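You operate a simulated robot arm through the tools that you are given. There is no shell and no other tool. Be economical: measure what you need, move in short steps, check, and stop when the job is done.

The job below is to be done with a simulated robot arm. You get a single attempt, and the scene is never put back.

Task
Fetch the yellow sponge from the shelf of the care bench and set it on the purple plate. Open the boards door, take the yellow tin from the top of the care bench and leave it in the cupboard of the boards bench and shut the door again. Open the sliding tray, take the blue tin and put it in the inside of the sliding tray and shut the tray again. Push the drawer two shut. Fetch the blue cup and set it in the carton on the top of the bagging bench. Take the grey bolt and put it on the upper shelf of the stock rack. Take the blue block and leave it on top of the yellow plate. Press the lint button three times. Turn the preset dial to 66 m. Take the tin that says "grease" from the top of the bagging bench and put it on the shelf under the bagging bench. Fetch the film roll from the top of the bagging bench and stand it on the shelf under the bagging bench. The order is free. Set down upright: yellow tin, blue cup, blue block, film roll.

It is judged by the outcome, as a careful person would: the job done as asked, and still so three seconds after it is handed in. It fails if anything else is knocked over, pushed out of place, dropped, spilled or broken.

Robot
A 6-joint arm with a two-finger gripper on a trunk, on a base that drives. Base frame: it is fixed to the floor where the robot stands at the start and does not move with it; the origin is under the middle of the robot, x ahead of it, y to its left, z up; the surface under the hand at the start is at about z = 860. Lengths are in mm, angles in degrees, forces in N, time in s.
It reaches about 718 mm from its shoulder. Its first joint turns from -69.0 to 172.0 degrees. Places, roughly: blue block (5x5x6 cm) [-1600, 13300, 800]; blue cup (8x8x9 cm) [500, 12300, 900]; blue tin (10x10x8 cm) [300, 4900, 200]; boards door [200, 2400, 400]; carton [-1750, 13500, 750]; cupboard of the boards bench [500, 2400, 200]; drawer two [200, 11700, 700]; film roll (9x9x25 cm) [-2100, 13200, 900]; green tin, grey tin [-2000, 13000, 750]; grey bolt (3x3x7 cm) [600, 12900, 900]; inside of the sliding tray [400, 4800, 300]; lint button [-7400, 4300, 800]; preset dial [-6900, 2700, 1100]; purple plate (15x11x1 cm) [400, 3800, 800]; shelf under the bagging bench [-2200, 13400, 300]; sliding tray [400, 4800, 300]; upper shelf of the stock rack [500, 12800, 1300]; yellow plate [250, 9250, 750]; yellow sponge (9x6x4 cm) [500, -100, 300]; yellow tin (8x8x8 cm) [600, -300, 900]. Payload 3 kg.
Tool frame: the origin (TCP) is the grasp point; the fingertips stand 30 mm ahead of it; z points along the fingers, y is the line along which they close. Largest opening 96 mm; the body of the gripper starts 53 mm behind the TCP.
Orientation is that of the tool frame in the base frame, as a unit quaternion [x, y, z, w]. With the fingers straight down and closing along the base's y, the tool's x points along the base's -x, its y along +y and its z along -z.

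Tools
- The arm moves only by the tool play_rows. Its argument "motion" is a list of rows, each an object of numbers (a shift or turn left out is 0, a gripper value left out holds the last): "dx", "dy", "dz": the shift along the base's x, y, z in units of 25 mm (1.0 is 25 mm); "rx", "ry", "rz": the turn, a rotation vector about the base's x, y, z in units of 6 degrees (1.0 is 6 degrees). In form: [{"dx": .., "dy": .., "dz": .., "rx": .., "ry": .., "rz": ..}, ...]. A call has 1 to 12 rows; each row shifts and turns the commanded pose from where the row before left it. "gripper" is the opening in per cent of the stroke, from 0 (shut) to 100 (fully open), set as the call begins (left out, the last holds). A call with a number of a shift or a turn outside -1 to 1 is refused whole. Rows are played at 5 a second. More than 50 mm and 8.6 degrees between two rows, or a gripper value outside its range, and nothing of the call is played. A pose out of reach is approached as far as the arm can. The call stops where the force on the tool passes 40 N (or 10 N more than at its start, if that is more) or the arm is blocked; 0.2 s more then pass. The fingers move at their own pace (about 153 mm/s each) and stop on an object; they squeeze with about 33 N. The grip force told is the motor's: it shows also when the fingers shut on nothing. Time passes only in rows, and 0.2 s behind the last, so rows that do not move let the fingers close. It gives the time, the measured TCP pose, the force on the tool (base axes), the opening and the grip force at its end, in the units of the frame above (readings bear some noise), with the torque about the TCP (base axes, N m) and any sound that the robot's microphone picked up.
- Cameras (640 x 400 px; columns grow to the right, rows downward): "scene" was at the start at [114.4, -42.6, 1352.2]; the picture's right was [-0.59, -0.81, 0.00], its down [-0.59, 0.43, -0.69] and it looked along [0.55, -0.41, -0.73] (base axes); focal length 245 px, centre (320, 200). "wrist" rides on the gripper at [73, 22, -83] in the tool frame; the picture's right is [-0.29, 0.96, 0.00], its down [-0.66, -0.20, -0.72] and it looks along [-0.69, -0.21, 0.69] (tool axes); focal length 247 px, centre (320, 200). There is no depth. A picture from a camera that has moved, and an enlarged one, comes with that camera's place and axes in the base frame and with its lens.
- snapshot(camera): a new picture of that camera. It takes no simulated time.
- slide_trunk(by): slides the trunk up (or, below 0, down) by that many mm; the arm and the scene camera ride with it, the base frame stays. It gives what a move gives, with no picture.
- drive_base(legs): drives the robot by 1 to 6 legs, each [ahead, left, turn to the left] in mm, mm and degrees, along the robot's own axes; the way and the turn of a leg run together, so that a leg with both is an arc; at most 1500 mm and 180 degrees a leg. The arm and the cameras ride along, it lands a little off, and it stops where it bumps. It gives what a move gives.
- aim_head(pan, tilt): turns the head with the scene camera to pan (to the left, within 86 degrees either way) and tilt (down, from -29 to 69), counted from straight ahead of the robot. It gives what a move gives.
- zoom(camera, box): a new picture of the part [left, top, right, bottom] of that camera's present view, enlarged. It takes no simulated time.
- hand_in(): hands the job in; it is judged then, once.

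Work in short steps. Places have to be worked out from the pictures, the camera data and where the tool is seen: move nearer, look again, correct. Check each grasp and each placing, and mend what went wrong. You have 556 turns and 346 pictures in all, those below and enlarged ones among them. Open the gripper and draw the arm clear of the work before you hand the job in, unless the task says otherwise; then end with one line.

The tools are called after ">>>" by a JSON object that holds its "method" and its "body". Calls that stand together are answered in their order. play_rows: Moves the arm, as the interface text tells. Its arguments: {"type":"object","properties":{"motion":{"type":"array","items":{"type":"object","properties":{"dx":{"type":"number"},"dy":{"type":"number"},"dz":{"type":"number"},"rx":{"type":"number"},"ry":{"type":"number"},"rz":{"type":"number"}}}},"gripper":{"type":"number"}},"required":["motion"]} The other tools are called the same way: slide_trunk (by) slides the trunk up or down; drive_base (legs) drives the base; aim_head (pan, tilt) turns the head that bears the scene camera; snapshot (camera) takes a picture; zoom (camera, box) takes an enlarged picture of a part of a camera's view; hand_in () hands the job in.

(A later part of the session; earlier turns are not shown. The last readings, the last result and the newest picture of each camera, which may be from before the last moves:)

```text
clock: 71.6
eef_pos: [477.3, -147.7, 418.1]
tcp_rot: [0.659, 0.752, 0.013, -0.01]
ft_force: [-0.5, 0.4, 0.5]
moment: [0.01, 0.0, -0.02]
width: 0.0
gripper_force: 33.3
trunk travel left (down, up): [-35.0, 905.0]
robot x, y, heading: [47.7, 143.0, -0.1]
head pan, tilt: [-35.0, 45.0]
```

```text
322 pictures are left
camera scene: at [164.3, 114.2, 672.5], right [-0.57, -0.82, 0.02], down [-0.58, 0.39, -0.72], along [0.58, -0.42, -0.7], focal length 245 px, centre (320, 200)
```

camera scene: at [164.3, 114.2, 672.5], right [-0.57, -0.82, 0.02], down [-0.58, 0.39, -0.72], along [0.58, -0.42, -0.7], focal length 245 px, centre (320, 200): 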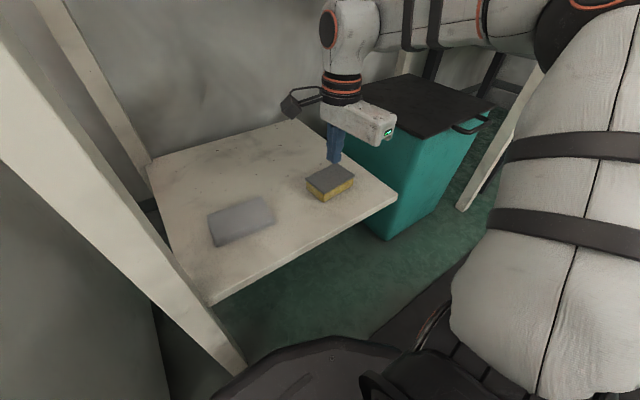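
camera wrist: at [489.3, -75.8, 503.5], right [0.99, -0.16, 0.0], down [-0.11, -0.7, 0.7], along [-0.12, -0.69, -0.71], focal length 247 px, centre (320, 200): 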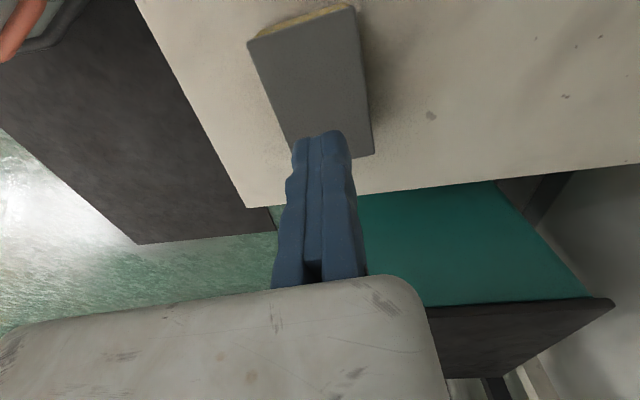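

Only one finger moves; the other is fixed right at the reported TCP. The grasp space therefore runs from tool y 0 to -96. To put the fixed finger on the near side of the sponge I lift, open, and turn the tool 180 degrees.

>>> {"method": "play_rows", "body": {"motion": [{"dz": 1, "rz": 1, "dx": -0.5}, {"dx": -0.5, "rz": 1}, {"dx": -0.5, "rz": 1}, {"dx": -0.5, "rz": 1}, {"rz": 1}, {"rz": 1}, {"rz": 1}, {"rz": 1}, {"rz": 1}, {"rz": 1}, {"rz": 1}, {"rz": 1}], "gripper": 100}}

>>> {"method": "play_rows", "body": {"motion": [{"rz": 1}, {"rz": 1}, {"rz": 1}, {"rz": 1}, {"rz": 1}, {"rz": 1}]}}

>>> {"method": "play_rows", "body": {"motion": [{"rz": 1}, {"rz": 1}, {"rz": 1}, {"rz": 1}, {"rz": 1}, {"rz": 1}, {"rz": 1}, {"rz": 1}, {"rz": 1}, {"rz": 1}, {"rz": 1}, {"rz": 1}]}}

```text
clock: 74.2
eef_pos: [427.2, -148.3, 443.4]
tcp_rot: [0.089, 0.996, 0.004, -0.016]
ft_force: [0.3, 0.4, -0.2]
moment: [-0.03, 0.02, -0.04]
width: 96.1
gripper_force: 0.1
trunk travel left (down, up): [-35.0, 905.0]
robot x, y, heading: [47.8, 143.1, 0.1]
head pan, tilt: [-35.0, 45.0]
```

```text
clock: 75.6
eef_pos: [324.9, -121.8, 389.2]
tcp_rot: [-0.222, 0.975, -0.002, -0.017]
ft_force: [-0.6, 0.1, 0.0]
moment: [0.01, 0.01, 0.04]
width: 96.1
gripper_force: 0.0
out of reach, approached as far as the arm can: row 1, 2, 3, 4, 5, 6
trunk travel left (down, up): [-35.0, 905.0]
robot x, y, heading: [44.8, 144.0, -0.1]
head pan, tilt: [-35.0, 45.0]
```

```text
clock: 77.3
eef_pos: [267.4, -34.2, 364.2]
tcp_rot: [-0.467, 0.882, 0.046, 0.039]
ft_force: [-0.3, 1.5, 1.0]
moment: [-0.05, -0.01, 0.0]
width: 95.9
gripper_force: 0.2
out of reach, approached as far as the arm can: row 1, 2, 3, 4, 5, 6, 7, 8
trunk travel left (down, up): [-35.0, 905.0]
robot x, y, heading: [45.8, 144.5, -0.2]
head pan, tilt: [-35.0, 45.0]
stopped in row 8: the force on the tool passed its limit at 97 N (the readings are from after the stop); the commanded pose is now the measured one
```

The wrist is at its end turning this way, so I turn back and try the negative direction, where it should have much more range.

>>> {"method": "play_rows", "body": {"motion": [{"dx": 0.5, "dy": -0.5, "dz": 0.5, "rz": -1}, {"dx": 1, "dy": -1, "dz": 1, "rz": -1}, {"dx": 1, "dy": -1, "dz": 1, "rz": -1}, {"dx": 1, "dy": -1, "rz": -1}, {"dx": 1, "rz": -1}, {"rz": -1}, {"rz": -1}, {"rz": -1}, {"rz": -1}, {"rz": -1}]}}

>>> {"method": "play_rows", "body": {"motion": [{"rz": -1}, {"rz": -1}, {"rz": -1}, {"rz": -1}, {"rz": -1}, {"rz": -1}, {"rz": -1}, {"rz": -1}, {"rz": -1}]}}

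```text
clock: 79.5
eef_pos: [346.0, -109.6, 395.3]
tcp_rot: [0.038, 0.997, 0.019, 0.058]
ft_force: [0.4, -0.4, -0.3]
moment: [0.01, -0.02, 0.01]
width: 96.2
gripper_force: 0.0
out of reach, approached as far as the arm can: row 2, 3, 4, 5
trunk travel left (down, up): [-35.0, 905.0]
robot x, y, heading: [49.9, 144.8, -0.1]
head pan, tilt: [-35.0, 45.0]
```

```text
clock: 81.5
eef_pos: [337.7, -119.8, 388.6]
tcp_rot: [0.487, 0.871, -0.009, 0.06]
ft_force: [-0.2, 0.1, 0.0]
moment: [-0.01, 0.05, -0.02]
width: 95.7
gripper_force: 0.0
out of reach, approached as far as the arm can: row 1, 4, 6, 8
trunk travel left (down, up): [-35.0, 905.0]
robot x, y, heading: [47.0, 140.8, -0.1]
head pan, tilt: [-35.0, 45.0]
```

There is a 7 degree tilt left over from the contact. I level the tool, raise it to about z 445, and keep turning in the negative direction.

>>> {"method": "play_rows", "body": {"motion": [{"rx": 0.35, "ry": 0.46, "dz": 1, "dx": 0.5}, {"rx": 0.35, "ry": 0.46, "dz": 1, "dx": 0.5, "dy": -1}, {"rz": -1}, {"rz": -1}, {"rz": -1}, {"rz": -1}, {"rz": -1}, {"rz": -1}]}}

>>> {"method": "play_rows", "body": {"motion": [{"rz": -1}, {"rz": -1}, {"rz": -1}, {"rz": -1}, {"rz": -1}, {"rz": -1}, {"rz": -1}, {"rz": -1}]}}

```text
clock: 83.3
eef_pos: [357.5, -149.0, 437.5]
tcp_rot: [0.733, 0.681, 0.0, 0.001]
ft_force: [1.3, 0.2, -0.3]
moment: [-0.01, 0.03, 0.0]
width: 96.2
gripper_force: 0.1
trunk travel left (down, up): [-35.0, 905.0]
robot x, y, heading: [46.4, 143.7, -0.1]
head pan, tilt: [-35.0, 45.0]
```

```text
clock: 85.2
eef_pos: [359.5, -148.7, 436.5]
tcp_rot: [0.947, 0.322, 0.0, 0.002]
ft_force: [0.2, 0.4, 0.2]
moment: [-0.01, 0.01, 0.02]
width: 96.1
gripper_force: 0.0
trunk travel left (down, up): [-35.0, 905.0]
robot x, y, heading: [48.1, 142.7, -0.4]
head pan, tilt: [-35.0, 45.0]
```

The negative direction is free, so I continue to about -264 degrees.

>>> {"method": "play_rows", "body": {"motion": [{"rz": -1}, {"rz": -1}, {"rz": -1}, {"rz": -1}, {"rz": -1}, {"rz": -1}, {"rz": -1}, {"rz": -1}, {"rz": -1}, {"rz": -1}]}}

>>> {"method": "play_rows", "body": {"motion": [{"rz": -1}, {"rz": -1}, {"rz": -1}, {"rz": -1}, {"rz": -1}, {"rz": -1}, {"rz": -1}, {"rz": -1}, {"rz": -1}, {"rz": -1}]}}

>>> {"method": "snapshot", "body": {"camera": "wrist"}}

```text
clock: 87.3
eef_pos: [358.9, -149.4, 436.1]
tcp_rot: [0.981, -0.193, -0.001, 0.0]
ft_force: [-0.1, 0.0, -0.5]
moment: [0.01, 0.0, 0.0]
width: 96.0
gripper_force: 0.0
trunk travel left (down, up): [-35.0, 905.0]
robot x, y, heading: [43.2, 144.6, -0.2]
head pan, tilt: [-35.0, 45.0]
```

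```text
clock: 89.5
eef_pos: [358.8, -148.9, 434.8]
tcp_rot: [0.752, -0.659, -0.001, 0.0]
ft_force: [0.3, -0.1, 0.6]
moment: [-0.01, -0.01, 0.01]
width: 95.9
gripper_force: 0.1
trunk travel left (down, up): [-35.0, 905.0]
robot x, y, heading: [53.0, 142.1, -0.2]
head pan, tilt: [-35.0, 45.0]
```

```text
321 pictures are left
camera wrist: at [346.3, -224.9, 519.0], right [-0.99, 0.16, 0.0], down [0.11, 0.68, 0.72], along [0.12, 0.71, -0.69], focal length 247 px, centre (320, 200)
```

wrist: 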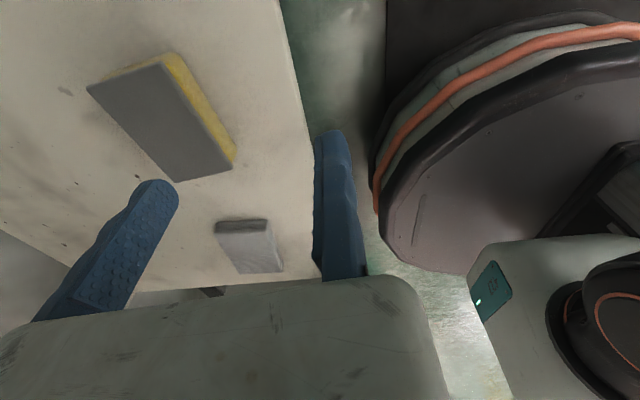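

The wrist turns freely this way. Now I place the fixed finger on the near side of the sponge: TCP to about (436, -142), z 400.

>>> {"method": "play_rows", "body": {"motion": [{"dx": 1}, {"dx": 1}, {"dx": 1.0, "dy": 0.27}, {"dz": -1}, {"dz": -0.4}]}}

>>> {"method": "snapshot", "body": {"camera": "wrist"}}

```text
clock: 90.8
eef_pos: [432.5, -143.8, 399.8]
tcp_rot: [0.753, -0.658, -0.001, 0.0]
ft_force: [-0.6, -0.9, -1.0]
moment: [-0.01, 0.01, 0.01]
width: 95.8
gripper_force: 0.1
trunk travel left (down, up): [-35.0, 905.0]
robot x, y, heading: [49.6, 140.8, 0.1]
head pan, tilt: [-35.0, 45.0]
```

```text
320 pictures are left
camera wrist: at [419.9, -219.2, 483.5], right [-0.99, 0.16, 0.0], down [0.11, 0.68, 0.72], along [0.12, 0.71, -0.69], focal length 247 px, centre (320, 200)
```

wrist: 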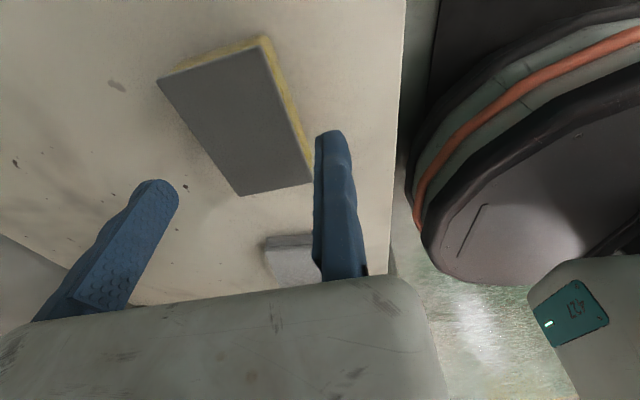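

The sponge lies between the fingers with 17 to 19 mm to spare on each side. I go down to z 343.

>>> {"method": "play_rows", "body": {"motion": [{"dz": -1}, {"dz": -0.8}, {"dz": -0.45}]}}

>>> {"method": "play_rows", "body": {"motion": [{"dz": 0}, {"dz": 0}, {"dz": 0}, {"dz": 0}], "gripper": 0}}

>>> {"method": "snapshot", "body": {"camera": "wrist"}}

```text
clock: 91.7
eef_pos: [431.9, -144.9, 351.3]
tcp_rot: [0.751, -0.66, -0.001, -0.014]
ft_force: [-13.7, 38.4, 86.4]
moment: [0.23, 0.8, -0.3]
width: 95.8
gripper_force: 0.1
trunk travel left (down, up): [-35.0, 905.0]
robot x, y, heading: [46.3, 146.9, 0.0]
head pan, tilt: [-35.0, 45.0]
stopped in row 3: the force on the tool passed its limit at 44 N (the readings are from after the stop); the commanded pose is now the measured one
```

```text
clock: 92.2
eef_pos: [431.2, -145.5, 350.5]
tcp_rot: [0.749, -0.661, -0.006, -0.031]
ft_force: [-28.8, 40.5, 128.2]
moment: [-0.34, 1.36, -0.08]
width: 58.9
gripper_force: 33.1
trunk travel left (down, up): [-35.0, 905.0]
robot x, y, heading: [45.8, 146.6, 0.3]
head pan, tilt: [-35.0, 45.0]
stopped in row 2: the force on the tool passed its limit at 107 N (the readings are from after the stop); the commanded pose is now the measured one
```

```text
319 pictures are left
camera wrist: at [416.1, -226.0, 428.9], right [-0.98, 0.17, -0.02], down [0.1, 0.64, 0.76], along [0.15, 0.75, -0.65], focal length 247 px, centre (320, 200)
```

wrist: 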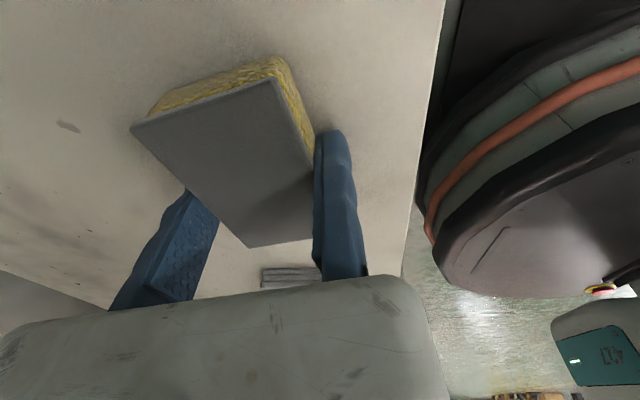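

Gripped at 59 mm wide, with the fingertips pressed on the shelf. I lift gently.

>>> {"method": "play_rows", "body": {"motion": [{"dz": 0.5}, {"dz": 1}, {"dz": 1}, {"dz": 1}]}}

>>> {"method": "snapshot", "body": {"camera": "wrist"}}

```text
clock: 93.2
eef_pos: [434.1, -153.6, 421.7]
tcp_rot: [0.75, -0.66, -0.015, -0.024]
ft_force: [-0.2, -0.5, 0.0]
moment: [0.01, 0.02, 0.01]
width: 58.7
gripper_force: 32.7
trunk travel left (down, up): [-35.0, 905.0]
robot x, y, heading: [46.5, 142.3, -0.5]
head pan, tilt: [-35.0, 45.0]
```

```text
318 pictures are left
camera wrist: at [421.4, -234.0, 499.4], right [-0.99, 0.17, 0.0], down [0.11, 0.64, 0.76], along [0.13, 0.75, -0.65], focal length 247 px, centre (320, 200)
```

wrist: 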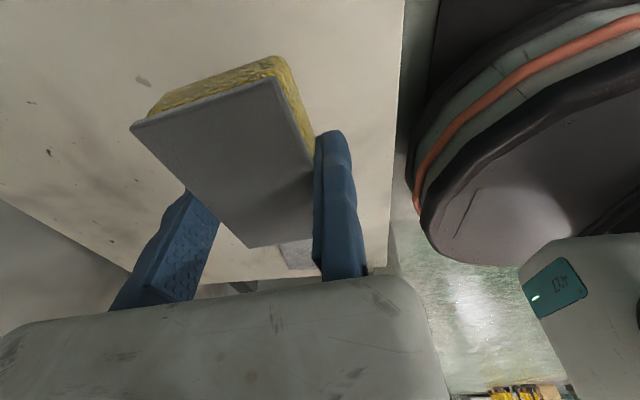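

The sponge is held. I level the tool, back out from under the bench, raise the trunk, and look along the way to the left.

>>> {"method": "play_rows", "body": {"motion": [{"rx": -0.53, "dz": 0.5}]}}

>>> {"method": "drive_base", "body": {"legs": [[-380, 0, 0]]}}

>>> {"method": "slide_trunk", "body": {"by": 400}}

>>> {"method": "slide_trunk", "body": {"by": 280}}

>>> {"method": "aim_head", "body": {"pan": 70, "tilt": 20}}

>>> {"method": "snapshot", "body": {"camera": "scene"}}

```text
clock: 93.6
eef_pos: [434.6, -153.6, 432.8]
tcp_rot: [0.751, -0.661, 0.003, -0.003]
ft_force: [-0.2, 0.9, -0.2]
moment: [0.0, 0.0, -0.02]
width: 58.7
gripper_force: 33.2
trunk travel left (down, up): [-35.0, 905.0]
robot x, y, heading: [47.1, 142.8, 0.1]
head pan, tilt: [-35.0, 45.0]
```

```text
clock: 96.0
eef_pos: [50.8, -155.4, 432.7]
tcp_rot: [0.75, -0.661, 0.004, -0.003]
ft_force: [0.3, -0.6, -0.3]
moment: [0.04, 0.02, -0.01]
width: 58.5
gripper_force: 33.4
trunk travel left (down, up): [-35.0, 905.0]
robot x, y, heading: [-334.7, 143.5, -0.2]
head pan, tilt: [-35.0, 45.0]
```

```text
clock: 99.8
eef_pos: [56.8, -155.1, 821.9]
tcp_rot: [0.751, -0.66, -0.002, 0.004]
ft_force: [-0.1, -0.1, -0.7]
moment: [-0.03, 0.01, -0.02]
width: 58.6
gripper_force: 32.7
trunk travel left (down, up): [-435.0, 505.0]
robot x, y, heading: [-336.2, 142.3, -0.0]
head pan, tilt: [-35.0, 45.0]
```

```text
clock: 102.7
eef_pos: [56.2, -154.4, 1101.2]
tcp_rot: [0.752, -0.659, -0.002, 0.003]
ft_force: [0.3, -0.7, 1.0]
moment: [-0.01, 0.03, 0.01]
width: 58.4
gripper_force: 32.9
trunk travel left (down, up): [-715.0, 225.0]
robot x, y, heading: [-332.2, 145.5, -0.0]
head pan, tilt: [-35.0, 45.0]
```

```text
clock: 104.5
eef_pos: [56.2, -154.6, 1102.2]
tcp_rot: [0.752, -0.659, -0.002, 0.003]
ft_force: [0.4, 0.2, 1.4]
moment: [0.03, -0.01, -0.03]
width: 58.4
gripper_force: 33.2
trunk travel left (down, up): [-715.0, 225.0]
robot x, y, heading: [-335.4, 143.3, -0.2]
head pan, tilt: [70.0, 20.0]
```

```text
317 pictures are left
camera scene: at [-282.6, 234.1, 1391.5], right [0.94, -0.35, 0.02], down [-0.1, -0.32, -0.94], along [0.33, 0.88, -0.34], focal length 245 px, centre (320, 200)
```

scene: 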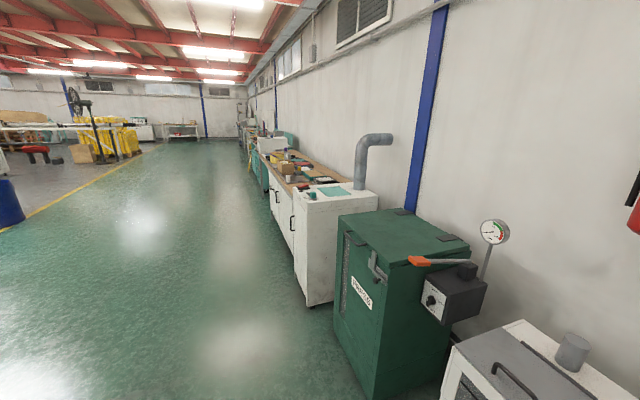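

The aisle is clear. I back off a little more and drive left along the benches to the purple plate's station.

>>> {"method": "drive_base", "body": {"legs": [[-150, 0, 0], [0, 1500, 0], [0, 1500, 0], [0, 900, 0]]}}

>>> {"method": "aim_head", "body": {"pan": -20, "tilt": 30}}

>>> {"method": "snapshot", "body": {"camera": "scene"}}

```text
clock: 105.8
eef_pos: [-6.0, -225.7, 1090.3]
tcp_rot: [0.746, -0.666, -0.012, 0.005]
ft_force: [0.0, 2.1, 1.0]
moment: [-0.13, 0.05, 0.07]
width: 58.5
gripper_force: 32.8
trunk travel left (down, up): [-715.0, 225.0]
robot x, y, heading: [-403.0, 91.4, -0.7]
head pan, tilt: [70.0, 20.0]
stopped in leg 1: the robot was blocked; the commanded pose is now the measured one
```

```text
clock: 107.4
eef_pos: [-9.1, -230.1, 1091.5]
tcp_rot: [0.744, -0.668, -0.011, 0.003]
ft_force: [-0.3, 0.5, 0.7]
moment: [0.04, -0.04, -0.04]
width: 58.7
gripper_force: 32.4
trunk travel left (down, up): [-715.0, 225.0]
robot x, y, heading: [-409.9, 95.9, -1.4]
head pan, tilt: [-20.0, 30.0]
```

```text
316 pictures are left
camera scene: at [-272.8, 64.2, 1371.4], right [-0.36, -0.93, 0.0], down [-0.47, 0.18, -0.87], along [0.81, -0.31, -0.5], focal length 245 px, centre (320, 200)
```

scene: 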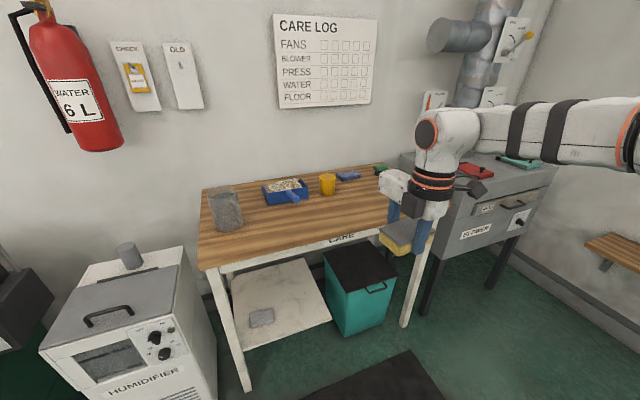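

Something behind me blocked the drive. I look to both rear sides before moving any further.

>>> {"method": "aim_head", "body": {"pan": 86, "tilt": 50}}

>>> {"method": "snapshot", "body": {"camera": "scene"}}

>>> {"method": "aim_head", "body": {"pan": -86, "tilt": 50}}

>>> {"method": "snapshot", "body": {"camera": "scene"}}

```text
clock: 109.2
eef_pos: [-12.6, -237.7, 1092.3]
tcp_rot: [0.746, -0.666, -0.011, -0.002]
ft_force: [0.6, -0.9, -0.7]
moment: [0.02, 0.06, -0.01]
width: 58.5
gripper_force: 33.4
trunk travel left (down, up): [-715.0, 225.0]
robot x, y, heading: [-406.8, 87.4, -1.0]
head pan, tilt: [85.9, 50.0]
```

```text
315 pictures are left
camera scene: at [-356.4, 161.8, 1342.9], right [1.0, -0.09, 0.01], down [-0.06, -0.76, -0.65], along [0.06, 0.64, -0.76], focal length 245 px, centre (320, 200)
```

scene: 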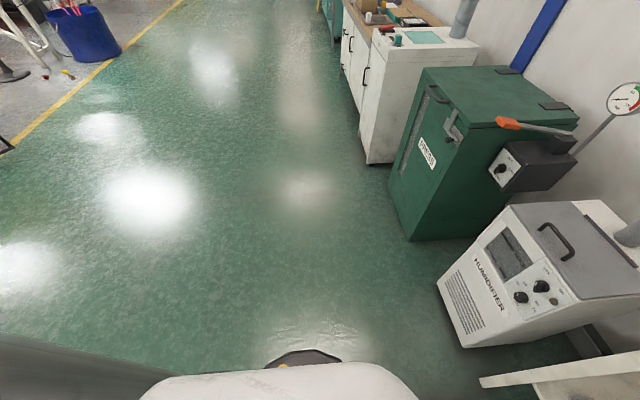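

```text
clock: 111.8
eef_pos: [-6.9, -225.3, 1092.7]
tcp_rot: [0.749, -0.662, -0.011, 0.0]
ft_force: [0.6, 1.2, 0.3]
moment: [-0.04, 0.07, -0.01]
width: 58.3
gripper_force: 32.6
trunk travel left (down, up): [-715.0, 225.0]
robot x, y, heading: [-404.6, 93.1, -0.3]
head pan, tilt: [-85.9, 50.0]
```

```text
314 pictures are left
camera scene: at [-360.0, 18.9, 1343.2], right [-1.0, -0.07, -0.01], down [-0.04, 0.76, -0.64], along [0.05, -0.64, -0.76], focal length 245 px, centre (320, 200)
```

scene: 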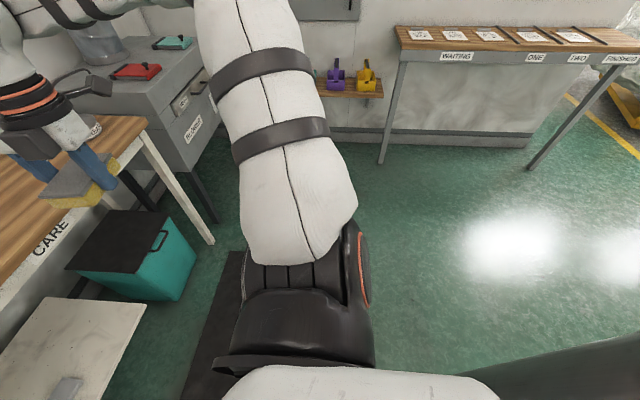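

A grey edge shows low behind on both sides. I move ahead 80 and look again, to tell whether it is part of the robot or an obstacle.

>>> {"method": "drive_base", "body": {"legs": [[80, 0, 0]]}}

>>> {"method": "aim_head", "body": {"pan": 86, "tilt": 50}}

>>> {"method": "snapshot", "body": {"camera": "scene"}}

```text
clock: 112.9
eef_pos: [112.5, -259.1, 1090.7]
tcp_rot: [0.747, -0.664, -0.012, 0.003]
ft_force: [0.0, -0.2, -0.1]
moment: [0.05, -0.03, -0.02]
width: 58.5
gripper_force: 33.6
trunk travel left (down, up): [-715.0, 225.0]
robot x, y, heading: [-288.7, 57.3, -0.3]
head pan, tilt: [-85.9, 50.0]
```

```text
clock: 115.5
eef_pos: [108.5, -283.4, 1082.0]
tcp_rot: [0.747, -0.664, -0.016, -0.005]
ft_force: [-0.1, -0.7, 0.2]
moment: [0.02, -0.01, -0.01]
width: 58.4
gripper_force: 32.6
trunk travel left (down, up): [-715.0, 225.0]
robot x, y, heading: [-291.9, 54.8, -0.7]
head pan, tilt: [85.9, 50.0]
```

```text
313 pictures are left
camera scene: at [-262.0, 135.7, 1345.5], right [1.0, -0.08, 0.02], down [-0.05, -0.76, -0.64], along [0.07, 0.64, -0.76], focal length 245 px, centre (320, 200)
```

scene: 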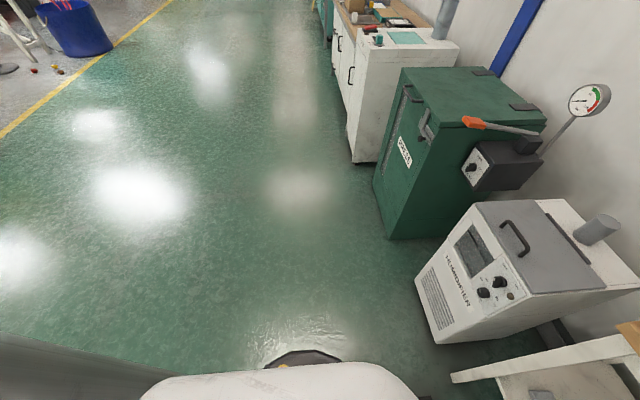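

The grey edge belongs to the robot itself. I turn the robot to the left, so it can see what is behind.

>>> {"method": "drive_base", "body": {"legs": [[0, 0, 90]]}}

>>> {"method": "aim_head", "body": {"pan": 80, "tilt": 40}}

>>> {"method": "snapshot", "body": {"camera": "scene"}}

```text
clock: 119.8
eef_pos: [43.7, 470.2, 1081.1]
tcp_rot: [0.998, 0.067, -0.015, 0.009]
ft_force: [0.0, 0.5, -0.1]
moment: [0.0, 0.01, -0.02]
width: 58.6
gripper_force: 33.0
trunk travel left (down, up): [-715.0, 225.0]
robot x, y, heading: [-287.9, 57.4, 90.4]
head pan, tilt: [85.9, 50.0]
```

```text
clock: 120.5
eef_pos: [42.4, 450.7, 1088.9]
tcp_rot: [0.998, 0.069, -0.012, -0.005]
ft_force: [-0.1, 0.5, -0.3]
moment: [0.02, -0.02, 0.01]
width: 58.7
gripper_force: 32.7
trunk travel left (down, up): [-715.0, 225.0]
robot x, y, heading: [-290.0, 63.8, 90.2]
head pan, tilt: [80.0, 40.0]
```

```text
312 pictures are left
camera scene: at [-375.0, 153.5, 1357.0], right [0.17, 0.98, -0.02], down [0.63, -0.13, -0.76], along [-0.75, 0.12, -0.65], focal length 245 px, centre (320, 200)
```

scene: 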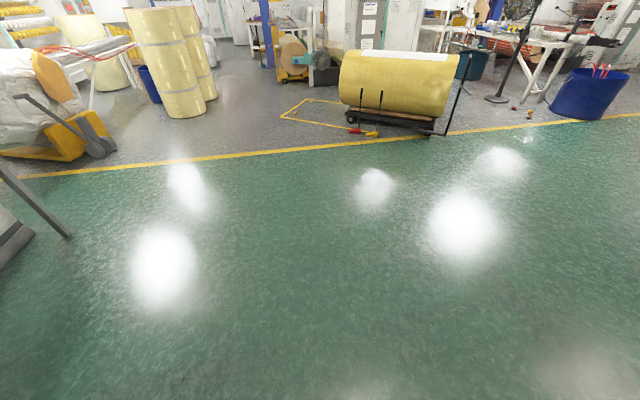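

The floor behind is clear, so I have the room. I shift away from the benches and drive along to the plate's station, then turn to face it.

>>> {"method": "drive_base", "body": {"legs": [[0, 250, 0], [1500, 0, 0], [1500, 0, 0], [950, 0, 0]]}}

```text
clock: 140.8
eef_pos: [-181.2, 4372.8, 1088.1]
tcp_rot: [0.998, 0.056, -0.014, -0.002]
ft_force: [0.1, 0.4, -0.2]
moment: [0.01, 0.02, -0.01]
width: 58.5
gripper_force: 33.1
trunk travel left (down, up): [-715.0, 225.0]
robot x, y, heading: [-522.7, 3992.0, 89.2]
head pan, tilt: [80.0, 40.0]
```

>>> {"method": "drive_base", "body": {"legs": [[0, 0, -89]]}}

>>> {"method": "aim_head", "body": {"pan": 0, "tilt": 35}}

>>> {"method": "snapshot", "body": {"camera": "scene"}}

```text
clock: 145.1
eef_pos: [-141.3, 3652.5, 1088.4]
tcp_rot: [0.749, -0.663, -0.008, -0.011]
ft_force: [-0.4, 0.4, -0.8]
moment: [-0.01, 0.0, 0.0]
width: 58.3
gripper_force: 32.8
trunk travel left (down, up): [-715.0, 225.0]
robot x, y, heading: [-524.9, 3991.3, -0.8]
head pan, tilt: [80.0, 40.0]
```

```text
clock: 146.6
eef_pos: [-140.6, 3652.6, 1087.3]
tcp_rot: [0.748, -0.664, -0.008, -0.012]
ft_force: [0.6, -0.1, -0.4]
moment: [-0.01, 0.02, -0.01]
width: 58.8
gripper_force: 33.4
trunk travel left (down, up): [-715.0, 225.0]
robot x, y, heading: [-520.2, 3993.2, -0.5]
head pan, tilt: [0.0, 35.0]
```

```text
311 pictures are left
camera scene: at [-386.3, 3993.2, 1363.4], right [-0.01, -1.0, 0.0], down [-0.57, 0.01, -0.82], along [0.82, -0.01, -0.57], focal length 245 px, centre (320, 200)
```

scene: 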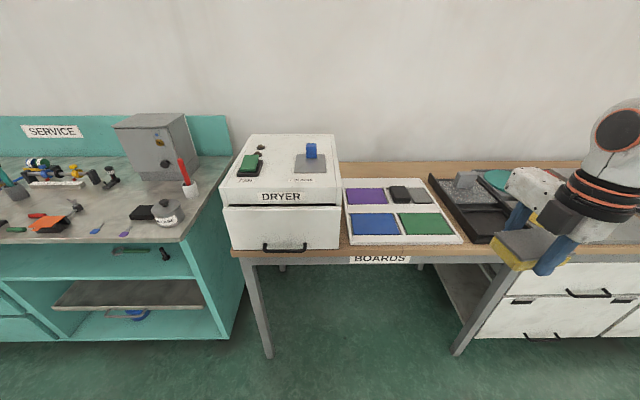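

The white board with coloured plates is ahead, and the purple one is at about (458, 3796). I zoom in there.

>>> {"method": "zoom", "body": {"camera": "scene", "box": [220, 120, 540, 320]}}

```text
2.00 times, centred on (380, 220) of scene
camera zoom: at [-386.3, 3993.2, 1363.4], right [-0.01, -1.0, 0.0], down [-0.57, 0.01, -0.82], along [0.82, -0.01, -0.57], focal length 490 px, centre (200, 160)
```

zoom: 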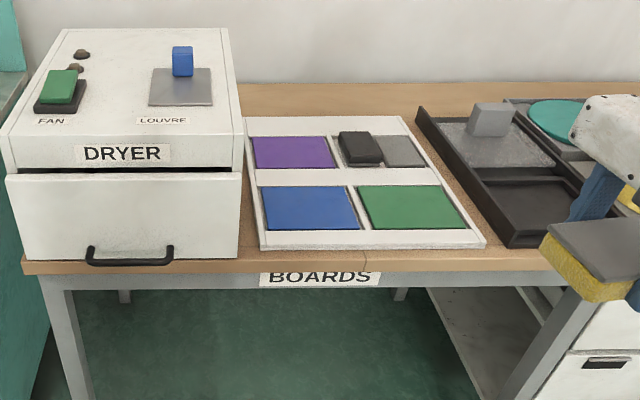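

The bench front edge is near x 154, so I reach in with the robot turned about 30 degrees left, which brings the shoulder closer. I turn and approach to a first stop.

>>> {"method": "drive_base", "body": {"legs": [[0, 0, 30], [230, -285, 0]]}}

>>> {"method": "aim_head", "body": {"pan": -50, "tilt": 40}}

>>> {"method": "snapshot", "body": {"camera": "scene"}}

>>> {"method": "snapshot", "body": {"camera": "wrist"}}

```text
clock: 150.4
eef_pos: [316.8, 3746.4, 1087.4]
tcp_rot: [0.892, -0.451, -0.011, -0.009]
ft_force: [0.4, -0.3, -0.5]
moment: [0.0, 0.05, -0.01]
width: 58.6
gripper_force: 32.9
trunk travel left (down, up): [-715.0, 225.0]
robot x, y, heading: [-182.2, 3852.8, 28.9]
head pan, tilt: [0.0, 35.0]
```

```text
clock: 151.6
eef_pos: [316.4, 3747.0, 1087.9]
tcp_rot: [0.893, -0.451, -0.011, -0.01]
ft_force: [0.7, 0.0, -0.2]
moment: [0.01, 0.02, -0.02]
width: 58.3
gripper_force: 33.6
trunk travel left (down, up): [-715.0, 225.0]
robot x, y, heading: [-185.1, 3852.0, 29.1]
head pan, tilt: [-50.0, 40.0]
```

```text
309 pictures are left
camera scene: at [-60.8, 3849.0, 1355.8], right [-0.36, -0.93, 0.0], down [-0.6, 0.23, -0.77], along [0.71, -0.28, -0.64], focal length 245 px, centre (320, 200)
```

scene: 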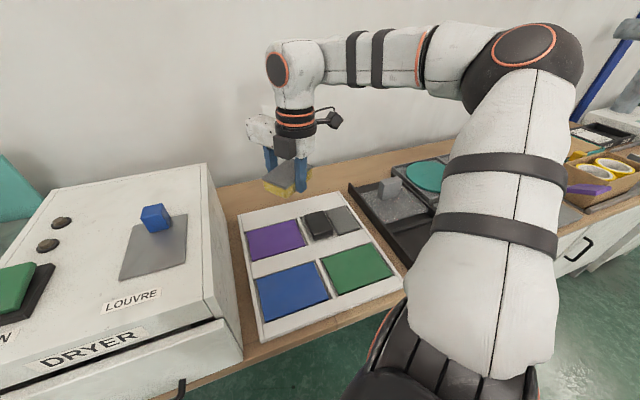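

```text
308 pictures are left
camera wrist: at [342.8, 3671.3, 1168.9], right [-0.94, -0.33, 0.0], down [-0.22, 0.63, 0.74], along [-0.25, 0.7, -0.67], focal length 247 px, centre (320, 200)
```

wrist: 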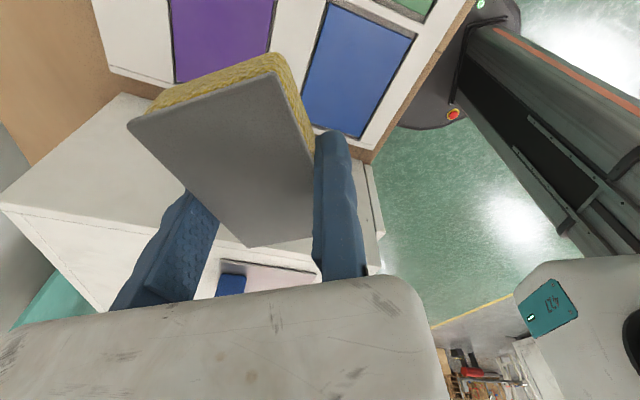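

The plate works out near (390, 3800). I turn the tool back 30 degrees to line up and move toward it at this height.

>>> {"method": "play_rows", "body": {"motion": [{"rz": -1, "dy": 1}, {"rz": -1, "dy": 1}, {"rz": -1, "dx": 0.5}, {"rz": -1}, {"rz": -0.7}]}}

>>> {"method": "snapshot", "body": {"camera": "wrist"}}

>>> {"method": "snapshot", "body": {"camera": "scene"}}

```text
clock: 152.8
eef_pos: [328.8, 3796.6, 1087.4]
tcp_rot: [0.755, -0.655, -0.008, -0.011]
ft_force: [-1.0, 0.1, -0.6]
moment: [-0.04, 0.01, -0.02]
width: 58.5
gripper_force: 32.8
trunk travel left (down, up): [-715.0, 225.0]
robot x, y, heading: [-183.1, 3856.5, 28.9]
head pan, tilt: [-50.0, 40.0]
```

```text
307 pictures are left
camera wrist: at [316.9, 3718.0, 1168.7], right [-0.99, 0.16, 0.0], down [0.11, 0.66, 0.74], along [0.11, 0.73, -0.67], focal length 247 px, centre (320, 200)
```

wrist: 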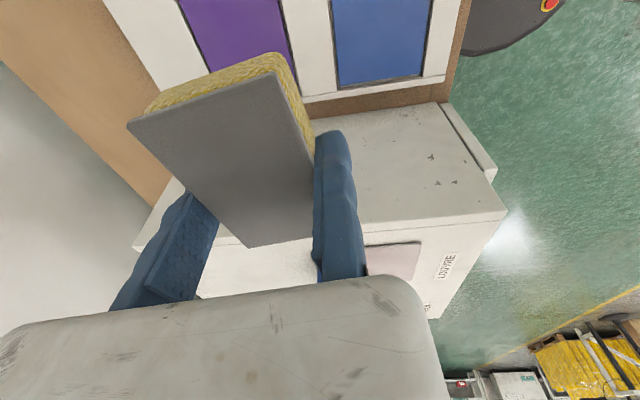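

```text
306 pictures are left
camera scene: at [-60.9, 3849.0, 1355.8], right [-0.36, -0.93, 0.0], down [-0.6, 0.23, -0.77], along [0.71, -0.28, -0.64], focal length 245 px, centre (320, 200)
```

scene: 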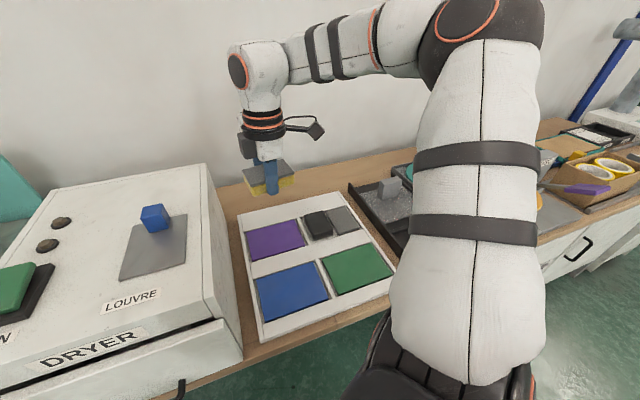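

By triangulation the plate's centre is near (424, 3800) with its top at z 808. I drive 66 mm closer and then lower the trunk part way.

>>> {"method": "drive_base", "body": {"legs": [[58, -32, 0]]}}

>>> {"method": "slide_trunk", "body": {"by": -150}}

>>> {"method": "snapshot", "body": {"camera": "scene"}}

>>> {"method": "snapshot", "body": {"camera": "wrist"}}

```text
clock: 153.8
eef_pos: [395.0, 3796.5, 1088.5]
tcp_rot: [0.756, -0.655, -0.008, -0.012]
ft_force: [0.5, 0.3, 0.1]
moment: [-0.01, 0.03, 0.05]
width: 58.6
gripper_force: 32.8
trunk travel left (down, up): [-715.0, 225.0]
robot x, y, heading: [-119.8, 3856.1, 28.7]
head pan, tilt: [-50.0, 40.0]
```

```text
clock: 155.5
eef_pos: [395.9, 3795.7, 937.4]
tcp_rot: [0.755, -0.655, -0.009, -0.012]
ft_force: [0.6, -0.8, 0.1]
moment: [-0.01, 0.0, 0.01]
width: 58.3
gripper_force: 33.2
trunk travel left (down, up): [-565.0, 375.0]
robot x, y, heading: [-120.4, 3853.1, 28.8]
head pan, tilt: [-50.0, 40.0]
```

```text
305 pictures are left
camera scene: at [4.3, 3849.0, 1205.9], right [-0.36, -0.93, 0.0], down [-0.6, 0.23, -0.77], along [0.71, -0.28, -0.64], focal length 245 px, centre (320, 200)
```

scene: 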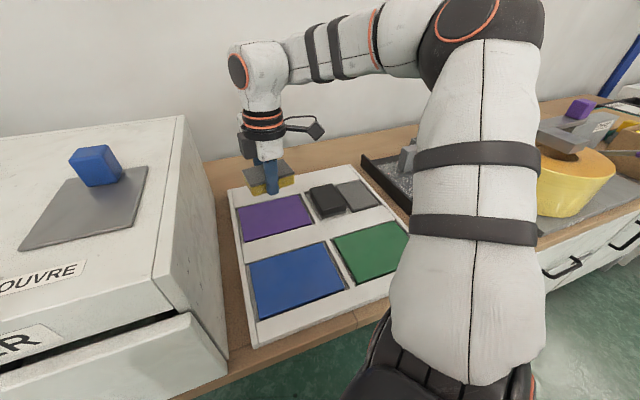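

```text
304 pictures are left
camera wrist: at [382.2, 3717.8, 1018.9], right [-0.99, 0.15, 0.0], down [0.11, 0.66, 0.74], along [0.11, 0.73, -0.67], focal length 247 px, centre (320, 200)
```

wrist: 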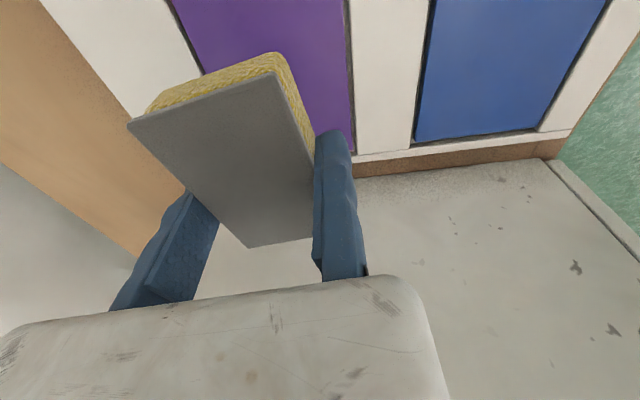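

The new view agrees: plate centre (429, 3796). I lower to z about 845 in small steps.

>>> {"method": "play_rows", "body": {"motion": [{"dx": 0.2, "dy": -0.1, "dz": -1}, {"dz": -1}, {"dz": -1}, {"dz": -0.7}]}}

>>> {"method": "snapshot", "body": {"camera": "scene"}}

```text
clock: 156.5
eef_pos: [399.6, 3793.5, 845.7]
tcp_rot: [0.755, -0.656, -0.007, -0.013]
ft_force: [1.9, -1.0, 10.9]
moment: [0.0, -0.02, 0.03]
width: 58.6
gripper_force: 33.1
trunk travel left (down, up): [-565.0, 375.0]
robot x, y, heading: [-119.0, 3851.6, 28.3]
head pan, tilt: [-50.0, 40.0]
```

```text
303 pictures are left
camera scene: at [2.9, 3848.9, 1206.3], right [-0.36, -0.93, 0.0], down [-0.6, 0.23, -0.77], along [0.72, -0.28, -0.64], focal length 245 px, centre (320, 200)
```

scene: 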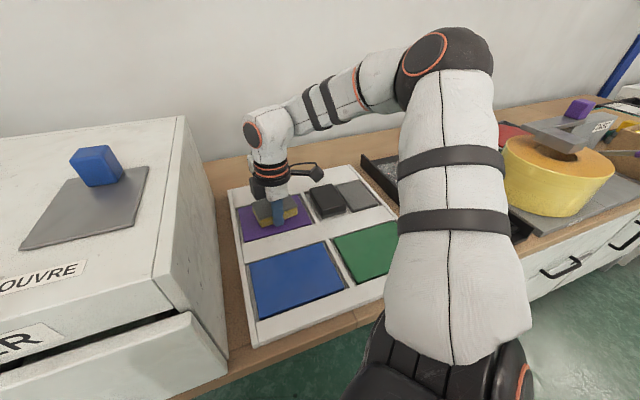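

There is light contact and the sponge stands on the plate. I open partly and lift off.

>>> {"method": "play_rows", "body": {"motion": [{"dz": 0}, {"dz": 0}, {"dz": 0.3}, {"dz": 1}, {"dz": 1}, {"dz": 1}, {"dz": 1}, {"dz": 1}], "gripper": 78}}

>>> {"method": "snapshot", "body": {"camera": "scene"}}

>>> {"method": "snapshot", "body": {"camera": "wrist"}}

```text
clock: 158.3
eef_pos: [398.9, 3794.1, 978.9]
tcp_rot: [0.756, -0.655, -0.008, -0.012]
ft_force: [-0.6, 0.8, -0.1]
moment: [0.02, -0.02, 0.01]
width: 75.2
gripper_force: 0.0
trunk travel left (down, up): [-565.0, 375.0]
robot x, y, heading: [-118.5, 3851.9, 28.8]
head pan, tilt: [-50.0, 40.0]
```

```text
302 pictures are left
camera scene: at [3.9, 3849.2, 1205.9], right [-0.36, -0.93, 0.0], down [-0.6, 0.23, -0.77], along [0.71, -0.28, -0.64], focal length 245 px, centre (320, 200)
```

scene: 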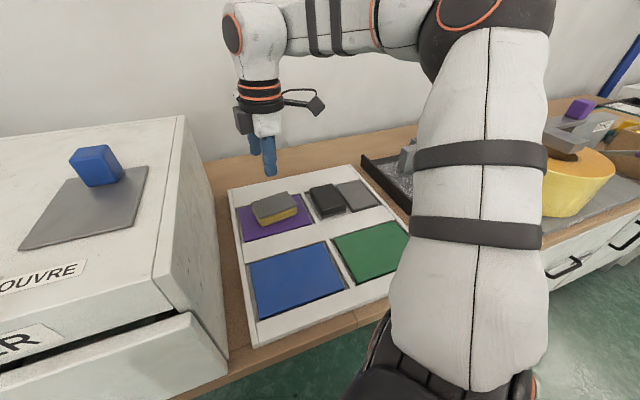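

```text
301 pictures are left
camera wrist: at [386.6, 3715.5, 1059.5], right [-0.99, 0.15, 0.0], down [0.11, 0.66, 0.74], along [0.11, 0.73, -0.67], focal length 247 px, centre (320, 200)
```

wrist: 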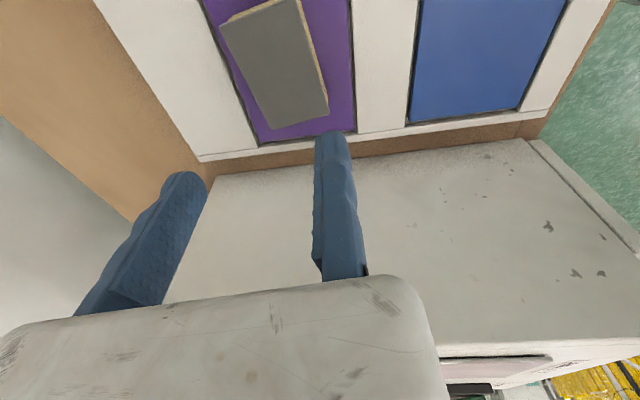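

The sponge lies on the purple plate. The sliding tray is next; I back off and drive to the service bench.

>>> {"method": "drive_base", "body": {"legs": [[-350, 193, 0], [0, 0, -29], [0, 1000, 0]]}}

>>> {"method": "aim_head", "body": {"pan": 0, "tilt": 35}}

>>> {"method": "snapshot", "body": {"camera": "scene"}}

```text
clock: 167.1
eef_pos: [-94.2, 4567.2, 978.1]
tcp_rot: [-0.572, 0.82, 0.006, 0.013]
ft_force: [0.7, -0.3, 0.0]
moment: [-0.03, 0.02, 0.0]
width: 75.0
gripper_force: 0.0
trunk travel left (down, up): [-565.0, 375.0]
robot x, y, heading: [-521.0, 4864.6, 0.3]
head pan, tilt: [-50.0, 40.0]
```

```text
clock: 168.3
eef_pos: [-95.8, 4567.0, 978.5]
tcp_rot: [-0.572, 0.82, 0.005, 0.013]
ft_force: [-0.3, -1.1, -0.7]
moment: [-0.02, 0.04, -0.02]
width: 74.9
gripper_force: 0.0
trunk travel left (down, up): [-565.0, 375.0]
robot x, y, heading: [-520.7, 4866.4, 0.4]
head pan, tilt: [0.0, 35.0]
```

```text
300 pictures are left
camera scene: at [-383.5, 4869.1, 1213.4], right [0.01, -1.0, 0.0], down [-0.57, 0.0, -0.82], along [0.82, 0.0, -0.57], focal length 245 px, centre (320, 200)
```

scene: 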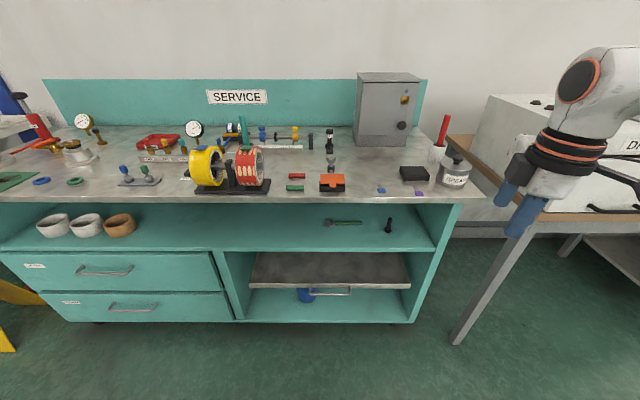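

I lower the trunk to look into the compartment with the tray and the blue tin.

>>> {"method": "slide_trunk", "body": {"by": -400}}

>>> {"method": "aim_head", "body": {"pan": 0, "tilt": 30}}

>>> {"method": "snapshot", "body": {"camera": "scene"}}

>>> {"method": "zoom", "body": {"camera": "scene", "box": [220, 150, 460, 300]}}

```text
clock: 172.1
eef_pos: [-94.8, 4567.3, 578.6]
tcp_rot: [-0.571, 0.821, 0.005, 0.013]
ft_force: [0.3, 0.7, 1.0]
moment: [0.0, -0.02, -0.01]
width: 74.8
gripper_force: 0.1
trunk travel left (down, up): [-165.0, 775.0]
robot x, y, heading: [-521.6, 4865.4, 0.4]
head pan, tilt: [0.0, 35.0]
```

```text
clock: 172.8
eef_pos: [-95.1, 4567.7, 576.6]
tcp_rot: [-0.571, 0.821, 0.005, 0.013]
ft_force: [-0.3, -0.1, -0.1]
moment: [0.0, 0.0, 0.01]
width: 74.6
gripper_force: 0.1
trunk travel left (down, up): [-165.0, 775.0]
robot x, y, heading: [-522.2, 4866.3, 0.5]
head pan, tilt: [0.0, 30.0]
```

```text
299 pictures are left
camera scene: at [-381.2, 4869.3, 821.2], right [0.01, -1.0, 0.0], down [-0.5, 0.0, -0.87], along [0.87, 0.01, -0.5], focal length 245 px, centre (320, 200)
```

scene: 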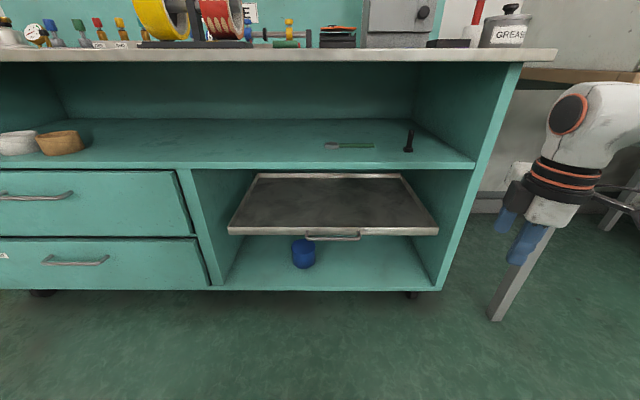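

```text
2.67 times, centred on (340, 225) of scene
camera zoom: at [-381.2, 4869.3, 821.2], right [0.01, -1.0, 0.0], down [-0.5, 0.0, -0.87], along [0.87, 0.01, -0.5], focal length 653 px, centre (267, 133)
```

zoom: 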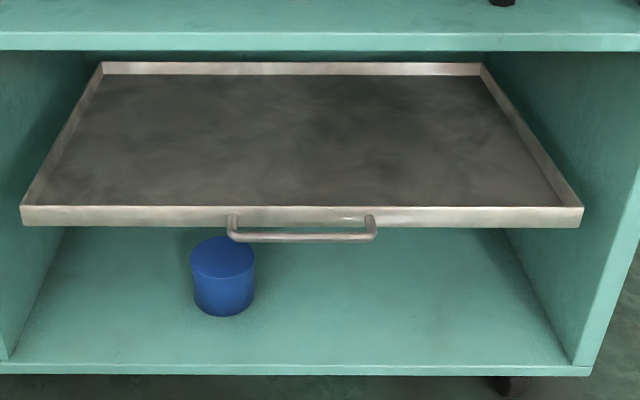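

The tray is an open shallow pan (rim z ≈ 354) with about 200 mm of free height above it, and the tin stands beneath it on the floor of the compartment. I turn the hand to level with the camera on top, to take the tin from the front. First comes the turn about z.

>>> {"method": "play_rows", "body": {"motion": [{"rz": 1}, {"rz": 1}, {"rz": 1}, {"rz": 1}, {"rz": 1}, {"rz": 1}, {"rz": 1}, {"rz": 1}, {"rz": 1}, {"rz": 1}, {"rz": 1}, {"rz": 1}], "gripper": 100}}

>>> {"method": "play_rows", "body": {"motion": [{"rz": 1}, {"rz": 1}, {"rz": 1}, {"rz": 1}, {"rz": 1}, {"rz": 1}, {"rz": 0.4}]}}

>>> {"method": "play_rows", "body": {"motion": [{"ry": -1}, {"ry": -1}, {"ry": -1}, {"ry": -1}, {"ry": -1}, {"ry": -1}, {"ry": -1}, {"ry": -1}]}}

>>> {"method": "play_rows", "body": {"motion": [{"ry": -1}, {"ry": -1}, {"ry": -1}, {"ry": -1}, {"ry": -1}, {"ry": -1}, {"ry": -1}]}}

```text
clock: 175.3
eef_pos: [-94.9, 4567.7, 577.9]
tcp_rot: [0.945, -0.327, -0.012, -0.008]
ft_force: [0.5, -0.2, -0.3]
moment: [-0.01, 0.0, -0.01]
width: 96.2
gripper_force: 0.0
trunk travel left (down, up): [-165.0, 775.0]
robot x, y, heading: [-520.0, 4866.5, 0.4]
head pan, tilt: [0.0, 30.0]
```

```text
clock: 176.9
eef_pos: [-94.5, 4566.9, 577.5]
tcp_rot: [1.0, 0.002, -0.015, -0.003]
ft_force: [0.7, -0.6, 0.3]
moment: [-0.03, 0.01, -0.02]
width: 96.2
gripper_force: 0.0
trunk travel left (down, up): [-165.0, 775.0]
robot x, y, heading: [-525.2, 4863.4, 0.4]
head pan, tilt: [0.0, 30.0]
```

```text
clock: 178.8
eef_pos: [-87.5, 4577.8, 577.0]
tcp_rot: [0.919, 0.002, 0.394, -0.003]
ft_force: [0.2, 0.7, 0.3]
moment: [-0.02, 0.01, 0.03]
width: 95.9
gripper_force: 0.1
out of reach, approached as far as the arm can: row 8
trunk travel left (down, up): [-165.0, 775.0]
robot x, y, heading: [-522.4, 4865.8, 0.2]
head pan, tilt: [0.0, 30.0]
```

```text
clock: 180.3
eef_pos: [-68.8, 4627.0, 576.1]
tcp_rot: [0.735, 0.002, 0.678, -0.002]
ft_force: [-0.5, 1.0, 0.2]
moment: [0.0, -0.03, -0.01]
width: 96.1
gripper_force: 0.1
out of reach, approached as far as the arm can: row 1, 2, 3, 4, 7
trunk travel left (down, up): [-165.0, 775.0]
robot x, y, heading: [-524.5, 4867.4, 0.2]
head pan, tilt: [0.0, 30.0]
```

The tin stands at about (333, 4941), its floor at z 147. I finish levelling the tool and rehearse the low, far pose here in free space.

>>> {"method": "play_rows", "body": {"motion": [{"ry": -0.8, "dx": 1}, {"dx": 1, "dz": -1}, {"dx": 1, "dz": -1}, {"dz": -1}, {"dz": -1}, {"dz": -1}, {"dz": -1}, {"dz": -1}, {"dz": -1}]}}

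>>> {"method": "snapshot", "body": {"camera": "scene"}}

```text
clock: 182.3
eef_pos: [53.2, 4616.3, 400.0]
tcp_rot: [0.706, 0.004, 0.708, -0.003]
ft_force: [0.3, 0.3, -0.1]
moment: [-0.02, -0.04, -0.01]
width: 95.9
gripper_force: 0.0
out of reach, approached as far as the arm can: row 2, 4, 5, 6, 7, 8
trunk travel left (down, up): [-165.0, 775.0]
robot x, y, heading: [-523.5, 4861.1, 0.3]
head pan, tilt: [0.0, 30.0]
```

```text
297 pictures are left
camera scene: at [-381.2, 4869.3, 821.2], right [0.01, -1.0, 0.0], down [-0.5, 0.0, -0.87], along [0.87, 0.01, -0.5], focal length 245 px, centre (320, 200)
```

scene: 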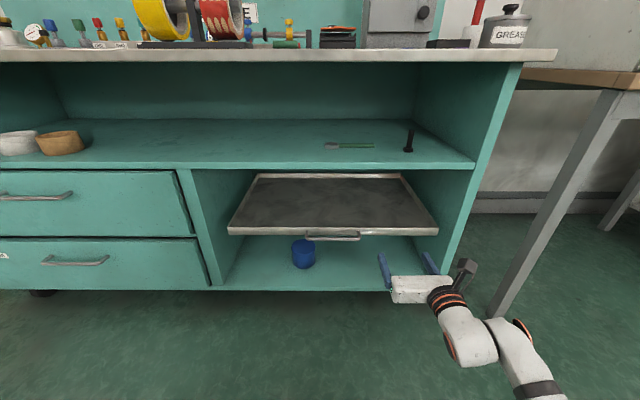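

The pose is reachable at relative (577, -245). I drive so the hand lines up with the tin, still outside the bench, and lower fully.

>>> {"method": "drive_base", "body": {"legs": [[0, 275, 0]]}}

>>> {"method": "slide_trunk", "body": {"by": -165}}

>>> {"method": "play_rows", "body": {"motion": [{"dz": -0.7}, {"dz": -0.7}]}}

>>> {"method": "snapshot", "body": {"camera": "wrist"}}

>>> {"method": "snapshot", "body": {"camera": "scene"}}

```text
clock: 184.3
eef_pos: [51.3, 4892.3, 399.0]
tcp_rot: [0.706, 0.005, 0.708, -0.004]
ft_force: [-0.4, -0.2, 0.1]
moment: [0.02, 0.01, 0.01]
width: 95.8
gripper_force: 0.0
trunk travel left (down, up): [-165.0, 775.0]
robot x, y, heading: [-523.7, 5143.4, 0.5]
head pan, tilt: [0.0, 30.0]
```

```text
clock: 186.2
eef_pos: [51.7, 4892.0, 235.6]
tcp_rot: [0.706, 0.003, 0.708, -0.003]
ft_force: [-0.1, 0.4, -0.4]
moment: [0.03, 0.02, -0.01]
width: 96.1
gripper_force: 0.0
trunk travel left (down, up): [0.0, 940.0]
robot x, y, heading: [-523.4, 5141.3, 0.2]
head pan, tilt: [0.0, 30.0]
```

```text
clock: 186.8
eef_pos: [52.2, 4881.5, 208.1]
tcp_rot: [0.704, 0.01, 0.71, 0.01]
ft_force: [0.3, 0.2, 0.5]
moment: [0.02, 0.03, -0.01]
width: 96.2
gripper_force: 0.1
trunk travel left (down, up): [0.0, 940.0]
robot x, y, heading: [-522.8, 5142.6, 0.3]
head pan, tilt: [0.0, 30.0]
```

```text
296 pictures are left
camera wrist: at [-32.1, 4859.8, 280.3], right [0.0, -0.96, -0.27], down [-0.72, 0.18, -0.67], along [0.7, 0.19, -0.69], focal length 247 px, centre (320, 200)
```

wrist: 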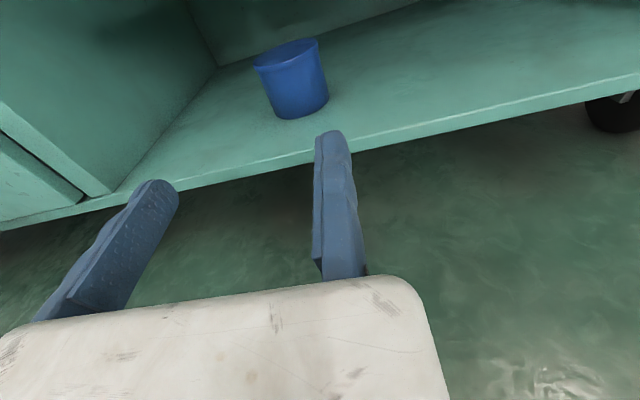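

```text
295 pictures are left
camera scene: at [-382.5, 5140.9, 658.9], right [0.01, -1.0, -0.01], down [-0.5, 0.0, -0.87], along [0.87, 0.01, -0.5], focal length 245 px, centre (320, 200)
```

scene: 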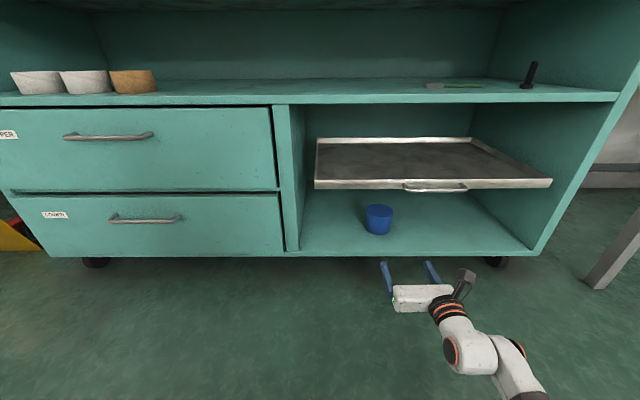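

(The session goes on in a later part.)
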